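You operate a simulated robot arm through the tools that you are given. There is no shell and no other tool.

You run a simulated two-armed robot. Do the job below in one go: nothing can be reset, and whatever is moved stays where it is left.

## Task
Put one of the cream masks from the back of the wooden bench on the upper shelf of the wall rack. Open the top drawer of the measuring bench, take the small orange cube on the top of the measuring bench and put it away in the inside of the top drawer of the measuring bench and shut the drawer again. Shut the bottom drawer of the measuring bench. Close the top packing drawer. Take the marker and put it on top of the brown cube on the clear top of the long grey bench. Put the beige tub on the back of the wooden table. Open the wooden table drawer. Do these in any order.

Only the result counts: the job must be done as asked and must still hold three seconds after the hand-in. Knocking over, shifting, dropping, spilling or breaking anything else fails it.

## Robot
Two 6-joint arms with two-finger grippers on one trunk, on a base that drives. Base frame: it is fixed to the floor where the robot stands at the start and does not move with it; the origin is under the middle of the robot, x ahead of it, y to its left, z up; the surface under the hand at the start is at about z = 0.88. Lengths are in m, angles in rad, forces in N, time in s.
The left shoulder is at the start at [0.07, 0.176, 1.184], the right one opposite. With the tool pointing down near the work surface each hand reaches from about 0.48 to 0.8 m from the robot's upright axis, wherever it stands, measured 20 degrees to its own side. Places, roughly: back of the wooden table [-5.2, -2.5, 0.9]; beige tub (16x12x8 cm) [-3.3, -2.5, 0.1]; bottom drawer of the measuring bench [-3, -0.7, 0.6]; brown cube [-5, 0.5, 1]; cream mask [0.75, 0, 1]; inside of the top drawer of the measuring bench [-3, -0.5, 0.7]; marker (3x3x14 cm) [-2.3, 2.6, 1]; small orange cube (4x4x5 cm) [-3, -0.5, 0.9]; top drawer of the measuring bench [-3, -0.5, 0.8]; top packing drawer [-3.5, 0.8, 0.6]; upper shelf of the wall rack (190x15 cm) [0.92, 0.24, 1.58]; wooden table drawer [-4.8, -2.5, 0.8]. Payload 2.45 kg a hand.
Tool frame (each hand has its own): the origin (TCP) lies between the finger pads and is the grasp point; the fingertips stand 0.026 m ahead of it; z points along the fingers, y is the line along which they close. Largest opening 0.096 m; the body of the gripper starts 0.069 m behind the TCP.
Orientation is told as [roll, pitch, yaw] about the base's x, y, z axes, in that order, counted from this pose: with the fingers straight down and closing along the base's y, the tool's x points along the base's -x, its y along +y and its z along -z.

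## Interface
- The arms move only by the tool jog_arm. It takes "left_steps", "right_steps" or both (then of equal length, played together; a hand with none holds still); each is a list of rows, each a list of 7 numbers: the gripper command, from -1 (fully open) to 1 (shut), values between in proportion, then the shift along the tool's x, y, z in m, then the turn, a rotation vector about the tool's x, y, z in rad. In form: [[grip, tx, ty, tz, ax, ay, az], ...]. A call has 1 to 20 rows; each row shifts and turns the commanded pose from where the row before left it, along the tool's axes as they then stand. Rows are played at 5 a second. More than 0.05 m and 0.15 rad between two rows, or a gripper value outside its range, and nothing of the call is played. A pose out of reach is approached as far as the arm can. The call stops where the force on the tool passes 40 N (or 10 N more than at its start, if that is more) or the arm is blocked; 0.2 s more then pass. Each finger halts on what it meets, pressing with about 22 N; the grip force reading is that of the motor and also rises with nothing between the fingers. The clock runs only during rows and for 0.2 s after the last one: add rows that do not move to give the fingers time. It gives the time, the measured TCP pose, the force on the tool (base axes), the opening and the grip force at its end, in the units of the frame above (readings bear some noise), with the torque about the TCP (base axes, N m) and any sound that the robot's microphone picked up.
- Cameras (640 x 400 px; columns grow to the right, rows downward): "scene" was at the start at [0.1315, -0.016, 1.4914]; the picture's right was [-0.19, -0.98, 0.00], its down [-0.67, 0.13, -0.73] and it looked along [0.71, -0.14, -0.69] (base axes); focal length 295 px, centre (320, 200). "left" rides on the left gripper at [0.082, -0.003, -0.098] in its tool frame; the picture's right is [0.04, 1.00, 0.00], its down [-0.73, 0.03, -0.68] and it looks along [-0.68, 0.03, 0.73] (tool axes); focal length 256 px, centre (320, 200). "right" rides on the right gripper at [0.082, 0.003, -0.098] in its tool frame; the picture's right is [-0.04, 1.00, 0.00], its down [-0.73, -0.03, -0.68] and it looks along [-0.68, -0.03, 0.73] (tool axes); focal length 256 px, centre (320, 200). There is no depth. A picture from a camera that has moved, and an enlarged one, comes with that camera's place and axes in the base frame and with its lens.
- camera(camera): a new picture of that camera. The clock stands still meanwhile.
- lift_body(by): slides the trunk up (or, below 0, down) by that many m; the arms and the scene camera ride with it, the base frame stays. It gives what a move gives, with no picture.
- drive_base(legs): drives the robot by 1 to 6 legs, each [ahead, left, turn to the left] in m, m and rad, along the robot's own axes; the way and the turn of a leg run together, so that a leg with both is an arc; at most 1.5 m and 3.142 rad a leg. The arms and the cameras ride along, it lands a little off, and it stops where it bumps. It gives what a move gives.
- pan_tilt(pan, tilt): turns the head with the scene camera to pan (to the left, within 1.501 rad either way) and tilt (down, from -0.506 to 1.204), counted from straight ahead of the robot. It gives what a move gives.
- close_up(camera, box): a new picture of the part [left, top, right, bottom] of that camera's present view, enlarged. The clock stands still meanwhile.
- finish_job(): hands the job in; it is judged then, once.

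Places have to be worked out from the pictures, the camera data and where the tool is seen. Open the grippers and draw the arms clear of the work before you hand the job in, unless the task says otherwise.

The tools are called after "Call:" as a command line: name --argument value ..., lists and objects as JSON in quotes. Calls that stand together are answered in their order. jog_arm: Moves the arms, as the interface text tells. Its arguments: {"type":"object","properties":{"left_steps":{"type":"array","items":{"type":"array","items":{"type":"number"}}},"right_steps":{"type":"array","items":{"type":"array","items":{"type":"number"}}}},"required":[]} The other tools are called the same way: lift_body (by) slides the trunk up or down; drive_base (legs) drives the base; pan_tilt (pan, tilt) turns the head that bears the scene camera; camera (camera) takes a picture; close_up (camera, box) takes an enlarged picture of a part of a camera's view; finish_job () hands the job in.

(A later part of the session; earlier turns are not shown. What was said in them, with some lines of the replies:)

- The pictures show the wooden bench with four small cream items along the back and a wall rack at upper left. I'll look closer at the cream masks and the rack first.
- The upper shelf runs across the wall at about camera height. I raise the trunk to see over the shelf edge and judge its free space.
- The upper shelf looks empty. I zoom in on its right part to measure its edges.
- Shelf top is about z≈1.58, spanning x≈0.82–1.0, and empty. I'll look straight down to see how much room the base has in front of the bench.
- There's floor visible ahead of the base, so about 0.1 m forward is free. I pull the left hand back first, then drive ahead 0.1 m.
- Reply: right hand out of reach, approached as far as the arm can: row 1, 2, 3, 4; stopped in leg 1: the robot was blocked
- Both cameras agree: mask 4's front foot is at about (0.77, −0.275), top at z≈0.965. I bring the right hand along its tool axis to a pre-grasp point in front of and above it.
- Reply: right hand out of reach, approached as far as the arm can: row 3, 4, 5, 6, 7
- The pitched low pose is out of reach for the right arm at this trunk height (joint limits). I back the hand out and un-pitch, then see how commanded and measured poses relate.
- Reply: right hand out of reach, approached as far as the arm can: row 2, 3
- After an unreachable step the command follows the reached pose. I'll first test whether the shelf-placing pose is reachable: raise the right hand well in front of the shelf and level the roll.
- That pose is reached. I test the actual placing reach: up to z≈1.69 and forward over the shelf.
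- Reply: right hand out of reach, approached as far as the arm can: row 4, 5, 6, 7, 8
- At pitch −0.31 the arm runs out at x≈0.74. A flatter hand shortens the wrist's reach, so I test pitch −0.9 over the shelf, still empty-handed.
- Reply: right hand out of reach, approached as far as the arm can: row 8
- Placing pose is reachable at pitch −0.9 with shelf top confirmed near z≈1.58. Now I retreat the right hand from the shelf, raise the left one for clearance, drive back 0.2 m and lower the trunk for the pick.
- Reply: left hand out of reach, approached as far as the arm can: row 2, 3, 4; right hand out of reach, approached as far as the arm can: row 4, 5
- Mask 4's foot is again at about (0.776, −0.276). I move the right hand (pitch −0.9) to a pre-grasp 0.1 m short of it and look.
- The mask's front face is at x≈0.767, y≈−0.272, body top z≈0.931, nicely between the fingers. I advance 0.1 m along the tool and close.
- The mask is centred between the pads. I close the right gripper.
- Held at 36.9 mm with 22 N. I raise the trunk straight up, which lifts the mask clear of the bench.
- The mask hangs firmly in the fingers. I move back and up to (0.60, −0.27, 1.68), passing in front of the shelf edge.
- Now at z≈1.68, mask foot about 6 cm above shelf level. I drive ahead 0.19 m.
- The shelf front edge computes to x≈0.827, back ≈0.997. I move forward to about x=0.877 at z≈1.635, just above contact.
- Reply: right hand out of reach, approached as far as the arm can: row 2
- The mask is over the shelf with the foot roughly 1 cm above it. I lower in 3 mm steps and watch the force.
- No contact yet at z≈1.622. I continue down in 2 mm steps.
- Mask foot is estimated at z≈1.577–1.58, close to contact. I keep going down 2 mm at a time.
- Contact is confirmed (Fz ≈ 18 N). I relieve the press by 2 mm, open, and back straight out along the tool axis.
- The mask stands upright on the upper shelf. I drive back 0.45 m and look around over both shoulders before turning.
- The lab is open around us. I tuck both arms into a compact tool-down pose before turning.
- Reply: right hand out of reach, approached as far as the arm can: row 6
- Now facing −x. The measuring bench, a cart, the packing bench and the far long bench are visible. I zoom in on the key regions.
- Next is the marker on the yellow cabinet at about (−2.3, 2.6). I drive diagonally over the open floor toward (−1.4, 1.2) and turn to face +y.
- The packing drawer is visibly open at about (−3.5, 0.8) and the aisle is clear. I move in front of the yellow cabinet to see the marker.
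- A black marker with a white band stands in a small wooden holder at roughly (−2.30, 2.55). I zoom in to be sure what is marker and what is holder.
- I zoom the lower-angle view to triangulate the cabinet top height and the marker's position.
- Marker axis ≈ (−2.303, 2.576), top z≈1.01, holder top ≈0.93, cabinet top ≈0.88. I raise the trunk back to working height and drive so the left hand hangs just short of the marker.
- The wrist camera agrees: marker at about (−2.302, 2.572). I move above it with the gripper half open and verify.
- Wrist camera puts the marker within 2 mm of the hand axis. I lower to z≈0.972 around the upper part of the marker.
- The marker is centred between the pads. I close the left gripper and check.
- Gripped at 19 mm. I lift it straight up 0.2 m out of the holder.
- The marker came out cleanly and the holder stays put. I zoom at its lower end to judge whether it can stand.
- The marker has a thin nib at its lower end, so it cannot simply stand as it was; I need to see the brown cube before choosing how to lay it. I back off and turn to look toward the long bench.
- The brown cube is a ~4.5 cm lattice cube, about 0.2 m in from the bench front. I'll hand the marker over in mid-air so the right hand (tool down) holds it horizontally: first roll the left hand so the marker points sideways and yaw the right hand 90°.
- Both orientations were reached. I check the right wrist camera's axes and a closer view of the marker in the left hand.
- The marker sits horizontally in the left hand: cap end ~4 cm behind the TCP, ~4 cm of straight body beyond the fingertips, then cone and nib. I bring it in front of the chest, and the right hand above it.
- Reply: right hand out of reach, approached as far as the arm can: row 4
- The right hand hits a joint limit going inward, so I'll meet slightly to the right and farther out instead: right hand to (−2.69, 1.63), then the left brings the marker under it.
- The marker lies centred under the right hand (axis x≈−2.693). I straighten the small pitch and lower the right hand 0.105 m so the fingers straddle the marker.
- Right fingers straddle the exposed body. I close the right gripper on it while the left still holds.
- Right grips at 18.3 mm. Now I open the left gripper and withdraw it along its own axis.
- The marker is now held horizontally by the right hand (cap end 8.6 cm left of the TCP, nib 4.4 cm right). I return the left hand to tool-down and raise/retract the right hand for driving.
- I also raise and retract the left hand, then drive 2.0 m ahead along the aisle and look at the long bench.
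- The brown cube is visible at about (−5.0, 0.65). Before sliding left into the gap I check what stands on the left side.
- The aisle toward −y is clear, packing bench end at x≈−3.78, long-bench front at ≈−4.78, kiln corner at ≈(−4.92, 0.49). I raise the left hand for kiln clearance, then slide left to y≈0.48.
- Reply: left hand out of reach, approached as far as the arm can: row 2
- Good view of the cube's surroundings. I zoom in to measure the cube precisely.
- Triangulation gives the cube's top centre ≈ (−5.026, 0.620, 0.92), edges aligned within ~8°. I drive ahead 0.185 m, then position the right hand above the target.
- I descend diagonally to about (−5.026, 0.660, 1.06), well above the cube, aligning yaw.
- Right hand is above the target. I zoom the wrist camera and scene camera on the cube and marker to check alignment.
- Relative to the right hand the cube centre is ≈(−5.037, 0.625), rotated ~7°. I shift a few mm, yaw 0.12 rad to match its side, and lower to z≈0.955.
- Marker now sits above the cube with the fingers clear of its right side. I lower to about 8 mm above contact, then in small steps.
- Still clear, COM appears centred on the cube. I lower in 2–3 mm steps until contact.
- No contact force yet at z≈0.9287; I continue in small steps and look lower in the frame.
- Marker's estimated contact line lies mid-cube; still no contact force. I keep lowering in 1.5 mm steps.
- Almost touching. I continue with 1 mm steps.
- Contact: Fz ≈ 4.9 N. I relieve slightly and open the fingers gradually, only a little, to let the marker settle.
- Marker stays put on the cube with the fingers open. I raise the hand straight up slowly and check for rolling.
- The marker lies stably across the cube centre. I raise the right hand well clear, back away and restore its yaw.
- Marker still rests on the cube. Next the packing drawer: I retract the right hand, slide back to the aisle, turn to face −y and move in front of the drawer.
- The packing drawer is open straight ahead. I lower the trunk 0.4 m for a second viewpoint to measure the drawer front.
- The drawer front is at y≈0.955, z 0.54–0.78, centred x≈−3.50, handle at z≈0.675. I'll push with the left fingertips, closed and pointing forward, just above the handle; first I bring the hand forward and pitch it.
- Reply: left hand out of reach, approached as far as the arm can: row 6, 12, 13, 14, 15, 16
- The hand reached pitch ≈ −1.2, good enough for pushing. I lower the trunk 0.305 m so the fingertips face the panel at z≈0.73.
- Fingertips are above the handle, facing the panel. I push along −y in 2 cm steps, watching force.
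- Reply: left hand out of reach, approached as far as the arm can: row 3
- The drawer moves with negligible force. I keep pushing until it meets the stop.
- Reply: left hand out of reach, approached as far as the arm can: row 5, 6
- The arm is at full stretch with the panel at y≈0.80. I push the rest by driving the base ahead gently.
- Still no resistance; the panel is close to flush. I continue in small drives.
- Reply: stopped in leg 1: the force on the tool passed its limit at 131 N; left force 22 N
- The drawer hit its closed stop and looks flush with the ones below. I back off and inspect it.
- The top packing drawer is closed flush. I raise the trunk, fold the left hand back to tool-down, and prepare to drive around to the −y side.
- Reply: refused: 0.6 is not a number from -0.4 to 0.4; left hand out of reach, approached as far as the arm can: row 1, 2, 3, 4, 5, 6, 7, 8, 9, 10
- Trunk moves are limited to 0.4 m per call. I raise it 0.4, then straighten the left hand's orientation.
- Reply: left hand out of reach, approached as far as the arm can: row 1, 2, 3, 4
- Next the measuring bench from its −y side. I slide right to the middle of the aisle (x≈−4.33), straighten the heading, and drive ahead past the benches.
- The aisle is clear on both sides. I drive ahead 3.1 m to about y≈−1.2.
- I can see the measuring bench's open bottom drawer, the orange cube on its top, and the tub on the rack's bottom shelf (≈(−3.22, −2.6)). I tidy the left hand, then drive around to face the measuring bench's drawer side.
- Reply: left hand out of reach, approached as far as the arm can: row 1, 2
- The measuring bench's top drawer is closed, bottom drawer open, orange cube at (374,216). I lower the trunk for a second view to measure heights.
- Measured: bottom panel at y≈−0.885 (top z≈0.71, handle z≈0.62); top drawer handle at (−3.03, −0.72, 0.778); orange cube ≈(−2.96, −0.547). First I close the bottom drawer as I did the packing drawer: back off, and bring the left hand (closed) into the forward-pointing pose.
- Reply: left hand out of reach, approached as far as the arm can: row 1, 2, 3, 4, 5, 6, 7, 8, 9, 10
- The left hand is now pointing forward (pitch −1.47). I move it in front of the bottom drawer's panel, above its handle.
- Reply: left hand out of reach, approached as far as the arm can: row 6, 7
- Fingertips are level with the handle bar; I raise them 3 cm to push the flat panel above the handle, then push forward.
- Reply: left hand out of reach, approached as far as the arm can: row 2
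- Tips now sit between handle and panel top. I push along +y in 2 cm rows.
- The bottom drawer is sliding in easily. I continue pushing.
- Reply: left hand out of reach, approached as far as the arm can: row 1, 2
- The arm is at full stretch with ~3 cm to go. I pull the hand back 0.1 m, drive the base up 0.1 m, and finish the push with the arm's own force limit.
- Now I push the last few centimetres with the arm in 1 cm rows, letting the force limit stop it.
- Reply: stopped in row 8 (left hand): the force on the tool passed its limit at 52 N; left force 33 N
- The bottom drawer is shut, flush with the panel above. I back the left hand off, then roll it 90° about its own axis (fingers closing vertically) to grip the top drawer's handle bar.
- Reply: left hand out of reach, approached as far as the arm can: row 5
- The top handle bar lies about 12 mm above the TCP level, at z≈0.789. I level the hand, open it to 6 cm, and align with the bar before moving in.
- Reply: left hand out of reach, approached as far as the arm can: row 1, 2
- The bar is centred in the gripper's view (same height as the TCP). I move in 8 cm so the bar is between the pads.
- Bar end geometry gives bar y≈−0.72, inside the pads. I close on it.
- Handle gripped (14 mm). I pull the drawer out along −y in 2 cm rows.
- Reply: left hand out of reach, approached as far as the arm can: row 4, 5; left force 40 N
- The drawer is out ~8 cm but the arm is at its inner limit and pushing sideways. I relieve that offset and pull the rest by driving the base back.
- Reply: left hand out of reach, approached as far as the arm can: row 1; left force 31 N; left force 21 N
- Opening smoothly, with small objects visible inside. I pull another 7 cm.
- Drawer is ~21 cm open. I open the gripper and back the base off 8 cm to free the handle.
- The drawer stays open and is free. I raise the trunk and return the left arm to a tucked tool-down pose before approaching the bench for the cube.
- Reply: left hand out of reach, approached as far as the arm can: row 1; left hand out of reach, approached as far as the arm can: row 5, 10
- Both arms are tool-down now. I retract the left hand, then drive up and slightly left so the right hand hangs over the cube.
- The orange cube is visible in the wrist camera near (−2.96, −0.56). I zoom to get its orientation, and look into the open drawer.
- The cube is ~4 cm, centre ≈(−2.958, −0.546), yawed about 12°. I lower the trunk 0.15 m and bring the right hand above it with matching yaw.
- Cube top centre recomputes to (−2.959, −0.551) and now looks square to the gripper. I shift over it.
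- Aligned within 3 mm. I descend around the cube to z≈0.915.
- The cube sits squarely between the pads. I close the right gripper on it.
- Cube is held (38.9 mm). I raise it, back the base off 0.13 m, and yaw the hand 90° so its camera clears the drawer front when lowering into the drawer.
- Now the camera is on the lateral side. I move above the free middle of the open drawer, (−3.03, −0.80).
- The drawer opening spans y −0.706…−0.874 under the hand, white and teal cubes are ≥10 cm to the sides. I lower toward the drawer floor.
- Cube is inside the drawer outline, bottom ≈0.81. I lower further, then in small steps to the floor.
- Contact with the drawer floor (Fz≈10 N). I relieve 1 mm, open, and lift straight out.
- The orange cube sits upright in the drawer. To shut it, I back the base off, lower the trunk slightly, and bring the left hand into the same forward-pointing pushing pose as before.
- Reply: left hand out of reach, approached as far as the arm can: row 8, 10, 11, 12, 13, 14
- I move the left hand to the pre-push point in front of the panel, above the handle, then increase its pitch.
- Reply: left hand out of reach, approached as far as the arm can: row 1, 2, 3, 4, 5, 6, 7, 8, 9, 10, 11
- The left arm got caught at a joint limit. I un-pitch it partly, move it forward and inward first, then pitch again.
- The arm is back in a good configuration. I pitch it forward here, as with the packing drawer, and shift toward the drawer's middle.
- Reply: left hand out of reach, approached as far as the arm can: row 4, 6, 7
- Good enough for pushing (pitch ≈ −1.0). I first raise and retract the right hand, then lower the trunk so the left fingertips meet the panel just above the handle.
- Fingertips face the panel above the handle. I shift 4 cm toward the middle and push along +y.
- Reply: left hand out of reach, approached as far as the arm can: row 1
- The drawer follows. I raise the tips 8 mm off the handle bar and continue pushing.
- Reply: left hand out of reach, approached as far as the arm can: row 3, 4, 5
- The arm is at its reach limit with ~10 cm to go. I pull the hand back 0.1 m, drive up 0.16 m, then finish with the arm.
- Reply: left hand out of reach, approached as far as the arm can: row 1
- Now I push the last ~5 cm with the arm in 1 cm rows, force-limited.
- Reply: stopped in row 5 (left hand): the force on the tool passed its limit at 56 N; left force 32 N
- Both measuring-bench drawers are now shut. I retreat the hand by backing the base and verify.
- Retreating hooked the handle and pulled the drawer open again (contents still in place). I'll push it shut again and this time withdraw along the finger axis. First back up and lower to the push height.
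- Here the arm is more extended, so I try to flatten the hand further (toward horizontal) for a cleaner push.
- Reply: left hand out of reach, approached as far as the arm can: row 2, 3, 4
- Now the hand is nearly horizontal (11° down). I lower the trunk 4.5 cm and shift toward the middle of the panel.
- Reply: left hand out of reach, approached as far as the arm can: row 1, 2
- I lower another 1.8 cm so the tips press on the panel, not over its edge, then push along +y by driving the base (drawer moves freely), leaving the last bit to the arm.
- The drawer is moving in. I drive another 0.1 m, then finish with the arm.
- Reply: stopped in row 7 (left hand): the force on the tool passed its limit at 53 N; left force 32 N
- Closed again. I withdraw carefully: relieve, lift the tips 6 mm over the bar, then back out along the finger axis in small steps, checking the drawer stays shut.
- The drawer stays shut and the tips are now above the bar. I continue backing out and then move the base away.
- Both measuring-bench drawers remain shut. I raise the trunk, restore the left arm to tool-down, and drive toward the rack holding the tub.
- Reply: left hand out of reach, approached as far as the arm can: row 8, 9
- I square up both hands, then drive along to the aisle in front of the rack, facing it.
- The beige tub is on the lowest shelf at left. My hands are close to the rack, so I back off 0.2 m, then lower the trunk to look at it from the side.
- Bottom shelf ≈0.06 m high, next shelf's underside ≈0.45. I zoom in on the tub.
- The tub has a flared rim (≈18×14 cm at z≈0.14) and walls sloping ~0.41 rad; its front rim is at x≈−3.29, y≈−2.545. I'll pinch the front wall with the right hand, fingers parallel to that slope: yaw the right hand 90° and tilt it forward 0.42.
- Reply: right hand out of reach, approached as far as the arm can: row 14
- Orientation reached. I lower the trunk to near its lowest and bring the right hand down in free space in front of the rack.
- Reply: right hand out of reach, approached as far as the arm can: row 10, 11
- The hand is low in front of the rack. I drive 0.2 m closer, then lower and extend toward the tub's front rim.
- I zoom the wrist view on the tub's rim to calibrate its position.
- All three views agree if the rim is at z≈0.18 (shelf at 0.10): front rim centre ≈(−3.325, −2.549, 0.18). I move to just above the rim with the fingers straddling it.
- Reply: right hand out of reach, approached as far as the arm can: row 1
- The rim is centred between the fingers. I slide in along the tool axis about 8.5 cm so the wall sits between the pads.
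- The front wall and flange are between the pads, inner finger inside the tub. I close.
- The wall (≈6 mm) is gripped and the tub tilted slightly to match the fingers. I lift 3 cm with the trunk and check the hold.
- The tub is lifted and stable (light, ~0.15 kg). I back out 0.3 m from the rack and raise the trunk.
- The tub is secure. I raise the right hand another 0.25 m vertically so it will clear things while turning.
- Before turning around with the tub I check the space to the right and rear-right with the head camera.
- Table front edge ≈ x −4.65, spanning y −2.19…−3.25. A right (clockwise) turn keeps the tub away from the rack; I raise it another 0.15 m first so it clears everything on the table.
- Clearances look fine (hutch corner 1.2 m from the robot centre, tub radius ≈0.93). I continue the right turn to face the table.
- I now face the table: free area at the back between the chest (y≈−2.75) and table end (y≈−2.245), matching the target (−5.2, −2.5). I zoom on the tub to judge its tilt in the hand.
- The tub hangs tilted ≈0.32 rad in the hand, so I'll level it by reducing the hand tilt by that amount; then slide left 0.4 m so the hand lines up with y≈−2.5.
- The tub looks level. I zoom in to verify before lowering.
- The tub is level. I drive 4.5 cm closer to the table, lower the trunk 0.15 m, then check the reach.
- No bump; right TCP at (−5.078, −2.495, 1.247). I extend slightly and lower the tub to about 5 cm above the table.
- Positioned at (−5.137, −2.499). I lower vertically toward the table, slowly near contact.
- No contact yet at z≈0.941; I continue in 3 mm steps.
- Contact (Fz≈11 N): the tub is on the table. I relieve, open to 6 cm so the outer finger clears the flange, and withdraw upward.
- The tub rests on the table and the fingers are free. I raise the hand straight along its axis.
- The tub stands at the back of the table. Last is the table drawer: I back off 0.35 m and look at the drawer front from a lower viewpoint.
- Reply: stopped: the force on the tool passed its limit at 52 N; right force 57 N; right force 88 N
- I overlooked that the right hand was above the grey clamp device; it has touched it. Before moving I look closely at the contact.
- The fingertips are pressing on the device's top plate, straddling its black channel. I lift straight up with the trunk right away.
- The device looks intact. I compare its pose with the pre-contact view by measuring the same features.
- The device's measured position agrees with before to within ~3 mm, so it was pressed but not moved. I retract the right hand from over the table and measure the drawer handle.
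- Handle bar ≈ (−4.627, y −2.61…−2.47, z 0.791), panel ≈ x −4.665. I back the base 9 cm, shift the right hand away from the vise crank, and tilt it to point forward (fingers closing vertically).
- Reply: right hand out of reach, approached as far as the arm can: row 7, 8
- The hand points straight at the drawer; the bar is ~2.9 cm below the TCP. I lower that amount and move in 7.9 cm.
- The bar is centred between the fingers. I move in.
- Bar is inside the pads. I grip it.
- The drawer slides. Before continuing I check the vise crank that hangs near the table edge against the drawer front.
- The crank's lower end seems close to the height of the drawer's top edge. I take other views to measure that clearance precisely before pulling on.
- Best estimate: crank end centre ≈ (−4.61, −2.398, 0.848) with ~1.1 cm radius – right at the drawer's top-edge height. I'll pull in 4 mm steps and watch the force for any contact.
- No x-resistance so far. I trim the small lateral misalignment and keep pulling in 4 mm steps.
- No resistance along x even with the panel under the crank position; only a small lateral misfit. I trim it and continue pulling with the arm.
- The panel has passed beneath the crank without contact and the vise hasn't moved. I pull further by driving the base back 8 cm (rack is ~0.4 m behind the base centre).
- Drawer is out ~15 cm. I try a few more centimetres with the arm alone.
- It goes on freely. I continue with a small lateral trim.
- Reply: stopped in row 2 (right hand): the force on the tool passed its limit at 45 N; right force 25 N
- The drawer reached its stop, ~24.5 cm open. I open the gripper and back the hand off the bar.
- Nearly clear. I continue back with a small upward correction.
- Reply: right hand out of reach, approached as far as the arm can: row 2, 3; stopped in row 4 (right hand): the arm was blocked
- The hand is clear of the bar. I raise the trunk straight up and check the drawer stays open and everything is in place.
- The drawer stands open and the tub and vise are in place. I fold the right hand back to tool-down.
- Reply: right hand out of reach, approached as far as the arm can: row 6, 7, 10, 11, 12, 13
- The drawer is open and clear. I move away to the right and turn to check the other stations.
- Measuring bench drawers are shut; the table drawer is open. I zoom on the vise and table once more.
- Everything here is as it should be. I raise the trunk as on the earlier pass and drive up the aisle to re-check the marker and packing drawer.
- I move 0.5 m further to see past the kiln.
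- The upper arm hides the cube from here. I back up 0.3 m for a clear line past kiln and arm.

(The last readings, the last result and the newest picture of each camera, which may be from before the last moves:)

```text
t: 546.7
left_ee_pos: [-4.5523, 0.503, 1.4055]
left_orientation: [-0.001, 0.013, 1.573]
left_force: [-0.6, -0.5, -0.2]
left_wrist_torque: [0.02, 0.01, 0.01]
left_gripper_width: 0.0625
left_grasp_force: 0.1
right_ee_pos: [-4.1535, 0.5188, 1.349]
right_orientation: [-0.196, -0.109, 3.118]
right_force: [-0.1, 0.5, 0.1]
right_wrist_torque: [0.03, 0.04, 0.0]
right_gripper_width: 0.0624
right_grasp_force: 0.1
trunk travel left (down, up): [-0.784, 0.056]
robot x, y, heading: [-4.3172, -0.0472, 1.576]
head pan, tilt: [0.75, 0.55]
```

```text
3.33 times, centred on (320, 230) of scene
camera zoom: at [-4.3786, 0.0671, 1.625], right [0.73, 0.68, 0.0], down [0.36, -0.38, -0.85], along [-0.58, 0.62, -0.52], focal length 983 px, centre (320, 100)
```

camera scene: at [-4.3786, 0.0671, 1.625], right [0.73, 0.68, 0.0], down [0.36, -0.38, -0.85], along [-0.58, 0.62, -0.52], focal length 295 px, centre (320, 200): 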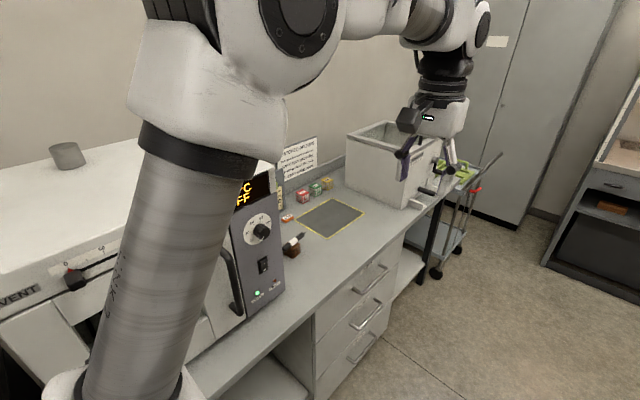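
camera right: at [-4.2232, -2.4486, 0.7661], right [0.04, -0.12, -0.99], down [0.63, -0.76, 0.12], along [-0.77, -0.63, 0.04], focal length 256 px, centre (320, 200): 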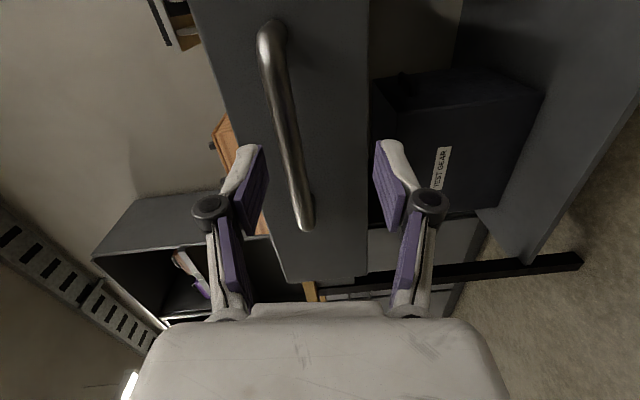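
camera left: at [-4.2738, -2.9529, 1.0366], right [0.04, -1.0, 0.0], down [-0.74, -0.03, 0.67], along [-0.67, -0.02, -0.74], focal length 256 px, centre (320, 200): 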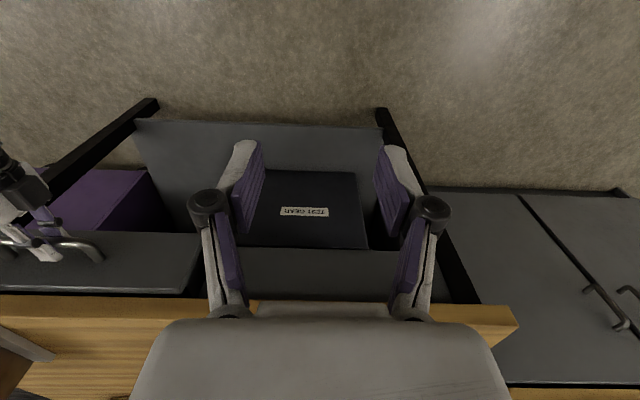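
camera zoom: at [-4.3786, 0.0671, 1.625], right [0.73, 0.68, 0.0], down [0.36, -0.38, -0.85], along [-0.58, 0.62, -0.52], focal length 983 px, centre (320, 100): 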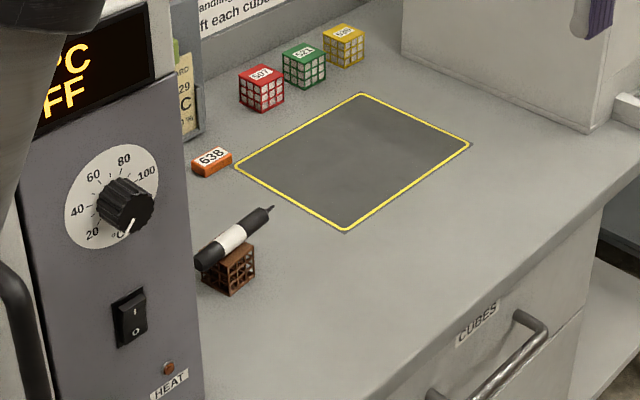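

The marker is still lying on the brown cube. I open both grippers fully with the arms clear of everything.

Call:
jog_arm --left_steps '[[-1, 0, 0, 0, 0, 0, 0], [-1, 0, 0, 0, 0, 0, 0], [-1, 0, 0, 0, 0, 0, 0]]' --right_steps '[[-1, 0, 0, 0, 0, 0, 0], [-1, 0, 0, 0, 0, 0, 0], [-1, 0, 0, 0, 0, 0, 0]]'

Call:
pan_tilt --pan -1.3 --tilt 0.3

Call:
camera --camera "scene"

```text
t: 547.5
left_ee_pos: [-4.5525, 0.5032, 1.4054]
left_orientation: [-0.002, 0.012, 1.569]
left_force: [-0.4, -0.7, 1.1]
left_wrist_torque: [-0.03, 0.0, 0.01]
left_gripper_width: 0.0959
left_grasp_force: 0.0
right_ee_pos: [-4.1535, 0.5195, 1.3484]
right_orientation: [-0.196, -0.111, 3.118]
right_force: [-0.1, 0.2, 0.1]
right_wrist_torque: [0.01, 0.0, 0.03]
right_gripper_width: 0.0961
right_grasp_force: 0.2
trunk travel left (down, up): [-0.784, 0.056]
robot x, y, heading: [-4.3141, -0.0459, 1.571]
head pan, tilt: [0.75, 0.55]
```

```text
t: 549.4
left_ee_pos: [-4.5525, 0.5025, 1.4063]
left_orientation: [-0.002, 0.011, 1.57]
left_force: [0.1, 0.3, -0.8]
left_wrist_torque: [0.02, 0.04, -0.02]
left_gripper_width: 0.0958
left_grasp_force: 0.0
right_ee_pos: [-4.1525, 0.5193, 1.3487]
right_orientation: [-0.198, -0.11, 3.119]
right_force: [0.1, -0.4, 0.3]
right_wrist_torque: [-0.01, -0.01, -0.02]
right_gripper_width: 0.0959
right_grasp_force: 0.0
trunk travel left (down, up): [-0.784, 0.056]
robot x, y, heading: [-4.32, -0.0484, 1.574]
head pan, tilt: [-1.3, 0.3]
```

```text
taken
camera scene: at [-4.2274, 0.027, 1.648], right [0.27, -0.96, 0.0], down [-0.28, -0.08, -0.96], along [0.92, 0.26, -0.3], focal length 295 px, centre (320, 200)
```

scene: 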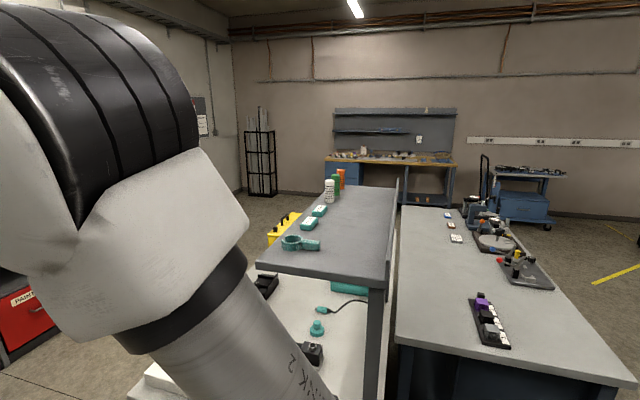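

The far wall rack is in view; I zoom in to confirm the mask on its upper shelf.

Call:
close_up --camera "scene" --box '[320, 95, 470, 185]'

Call:
close_up --camera "scene" --box '[400, 100, 450, 130]'

```text
4.27 times, centred on (395, 140) of scene
camera zoom: at [-4.2274, 0.027, 1.648], right [0.27, -0.96, 0.0], down [-0.28, -0.08, -0.96], along [0.92, 0.26, -0.3], focal length 1259 px, centre (0, 456)
```

zoom: 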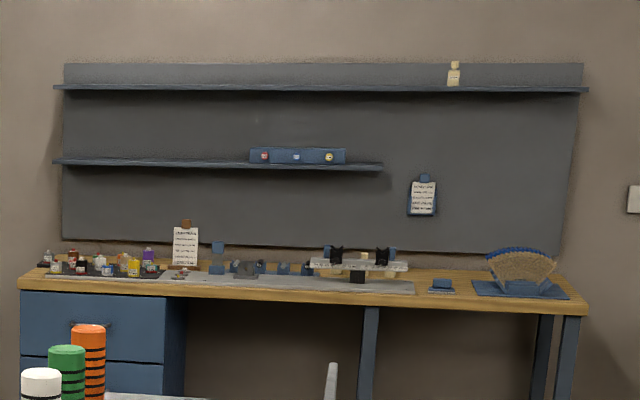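

```text
12.80 times, centred on (425, 115) of scene
camera zoom: at [-4.2274, 0.027, 1.648], right [0.27, -0.96, 0.0], down [-0.28, -0.08, -0.96], along [0.92, 0.26, -0.3], focal length 3776 px, centre (-1024, 1288)
```

zoom: 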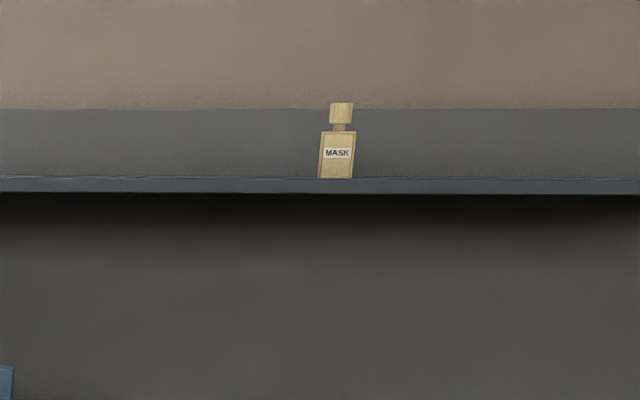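

The mask still stands on the upper shelf of the wall rack. I last saw the packing drawer closed after my hand had backed away from it. Everything else has been re-checked, so I hand the job in.

Call:
finish_job

```text
The job is handed in.
```

I did all seven parts of the job and handed it in, but I don't have the verdict.

- **Mask:** one cream mask stands upright on the upper shelf of the wall rack. I checked it again just before the hand-in.
- **Measuring bench:** the orange cube is inside the top drawer, and both drawers are shut. The top drawer was pulled open again when my hand caught the handle on the way out, so I shut it a second time. Both were still shut when I looked later.
- **Packing drawer:** the top drawer is closed. It met its stop hard, at about 131 N. I last saw it closed right after my hand backed away and did not go back for another look.
- **Marker:** it lies on its side across the brown cube, because its thin tip keeps it from standing. It was still there just before the hand-in.
- **Tub:** it stands level at the back of the wooden table.
- **Wooden table drawer:** it is open about 24 cm, as far as it goes.

**Possible problem:** while lowering the trunk I pressed the right hand down onto the small grey vise on the wooden table, with about 70 N. I measured the vise's position before and after and found no shift larger than about 5 mm, which is about as fine as I could measure.

Both grippers are open and the arms are clear of the work.
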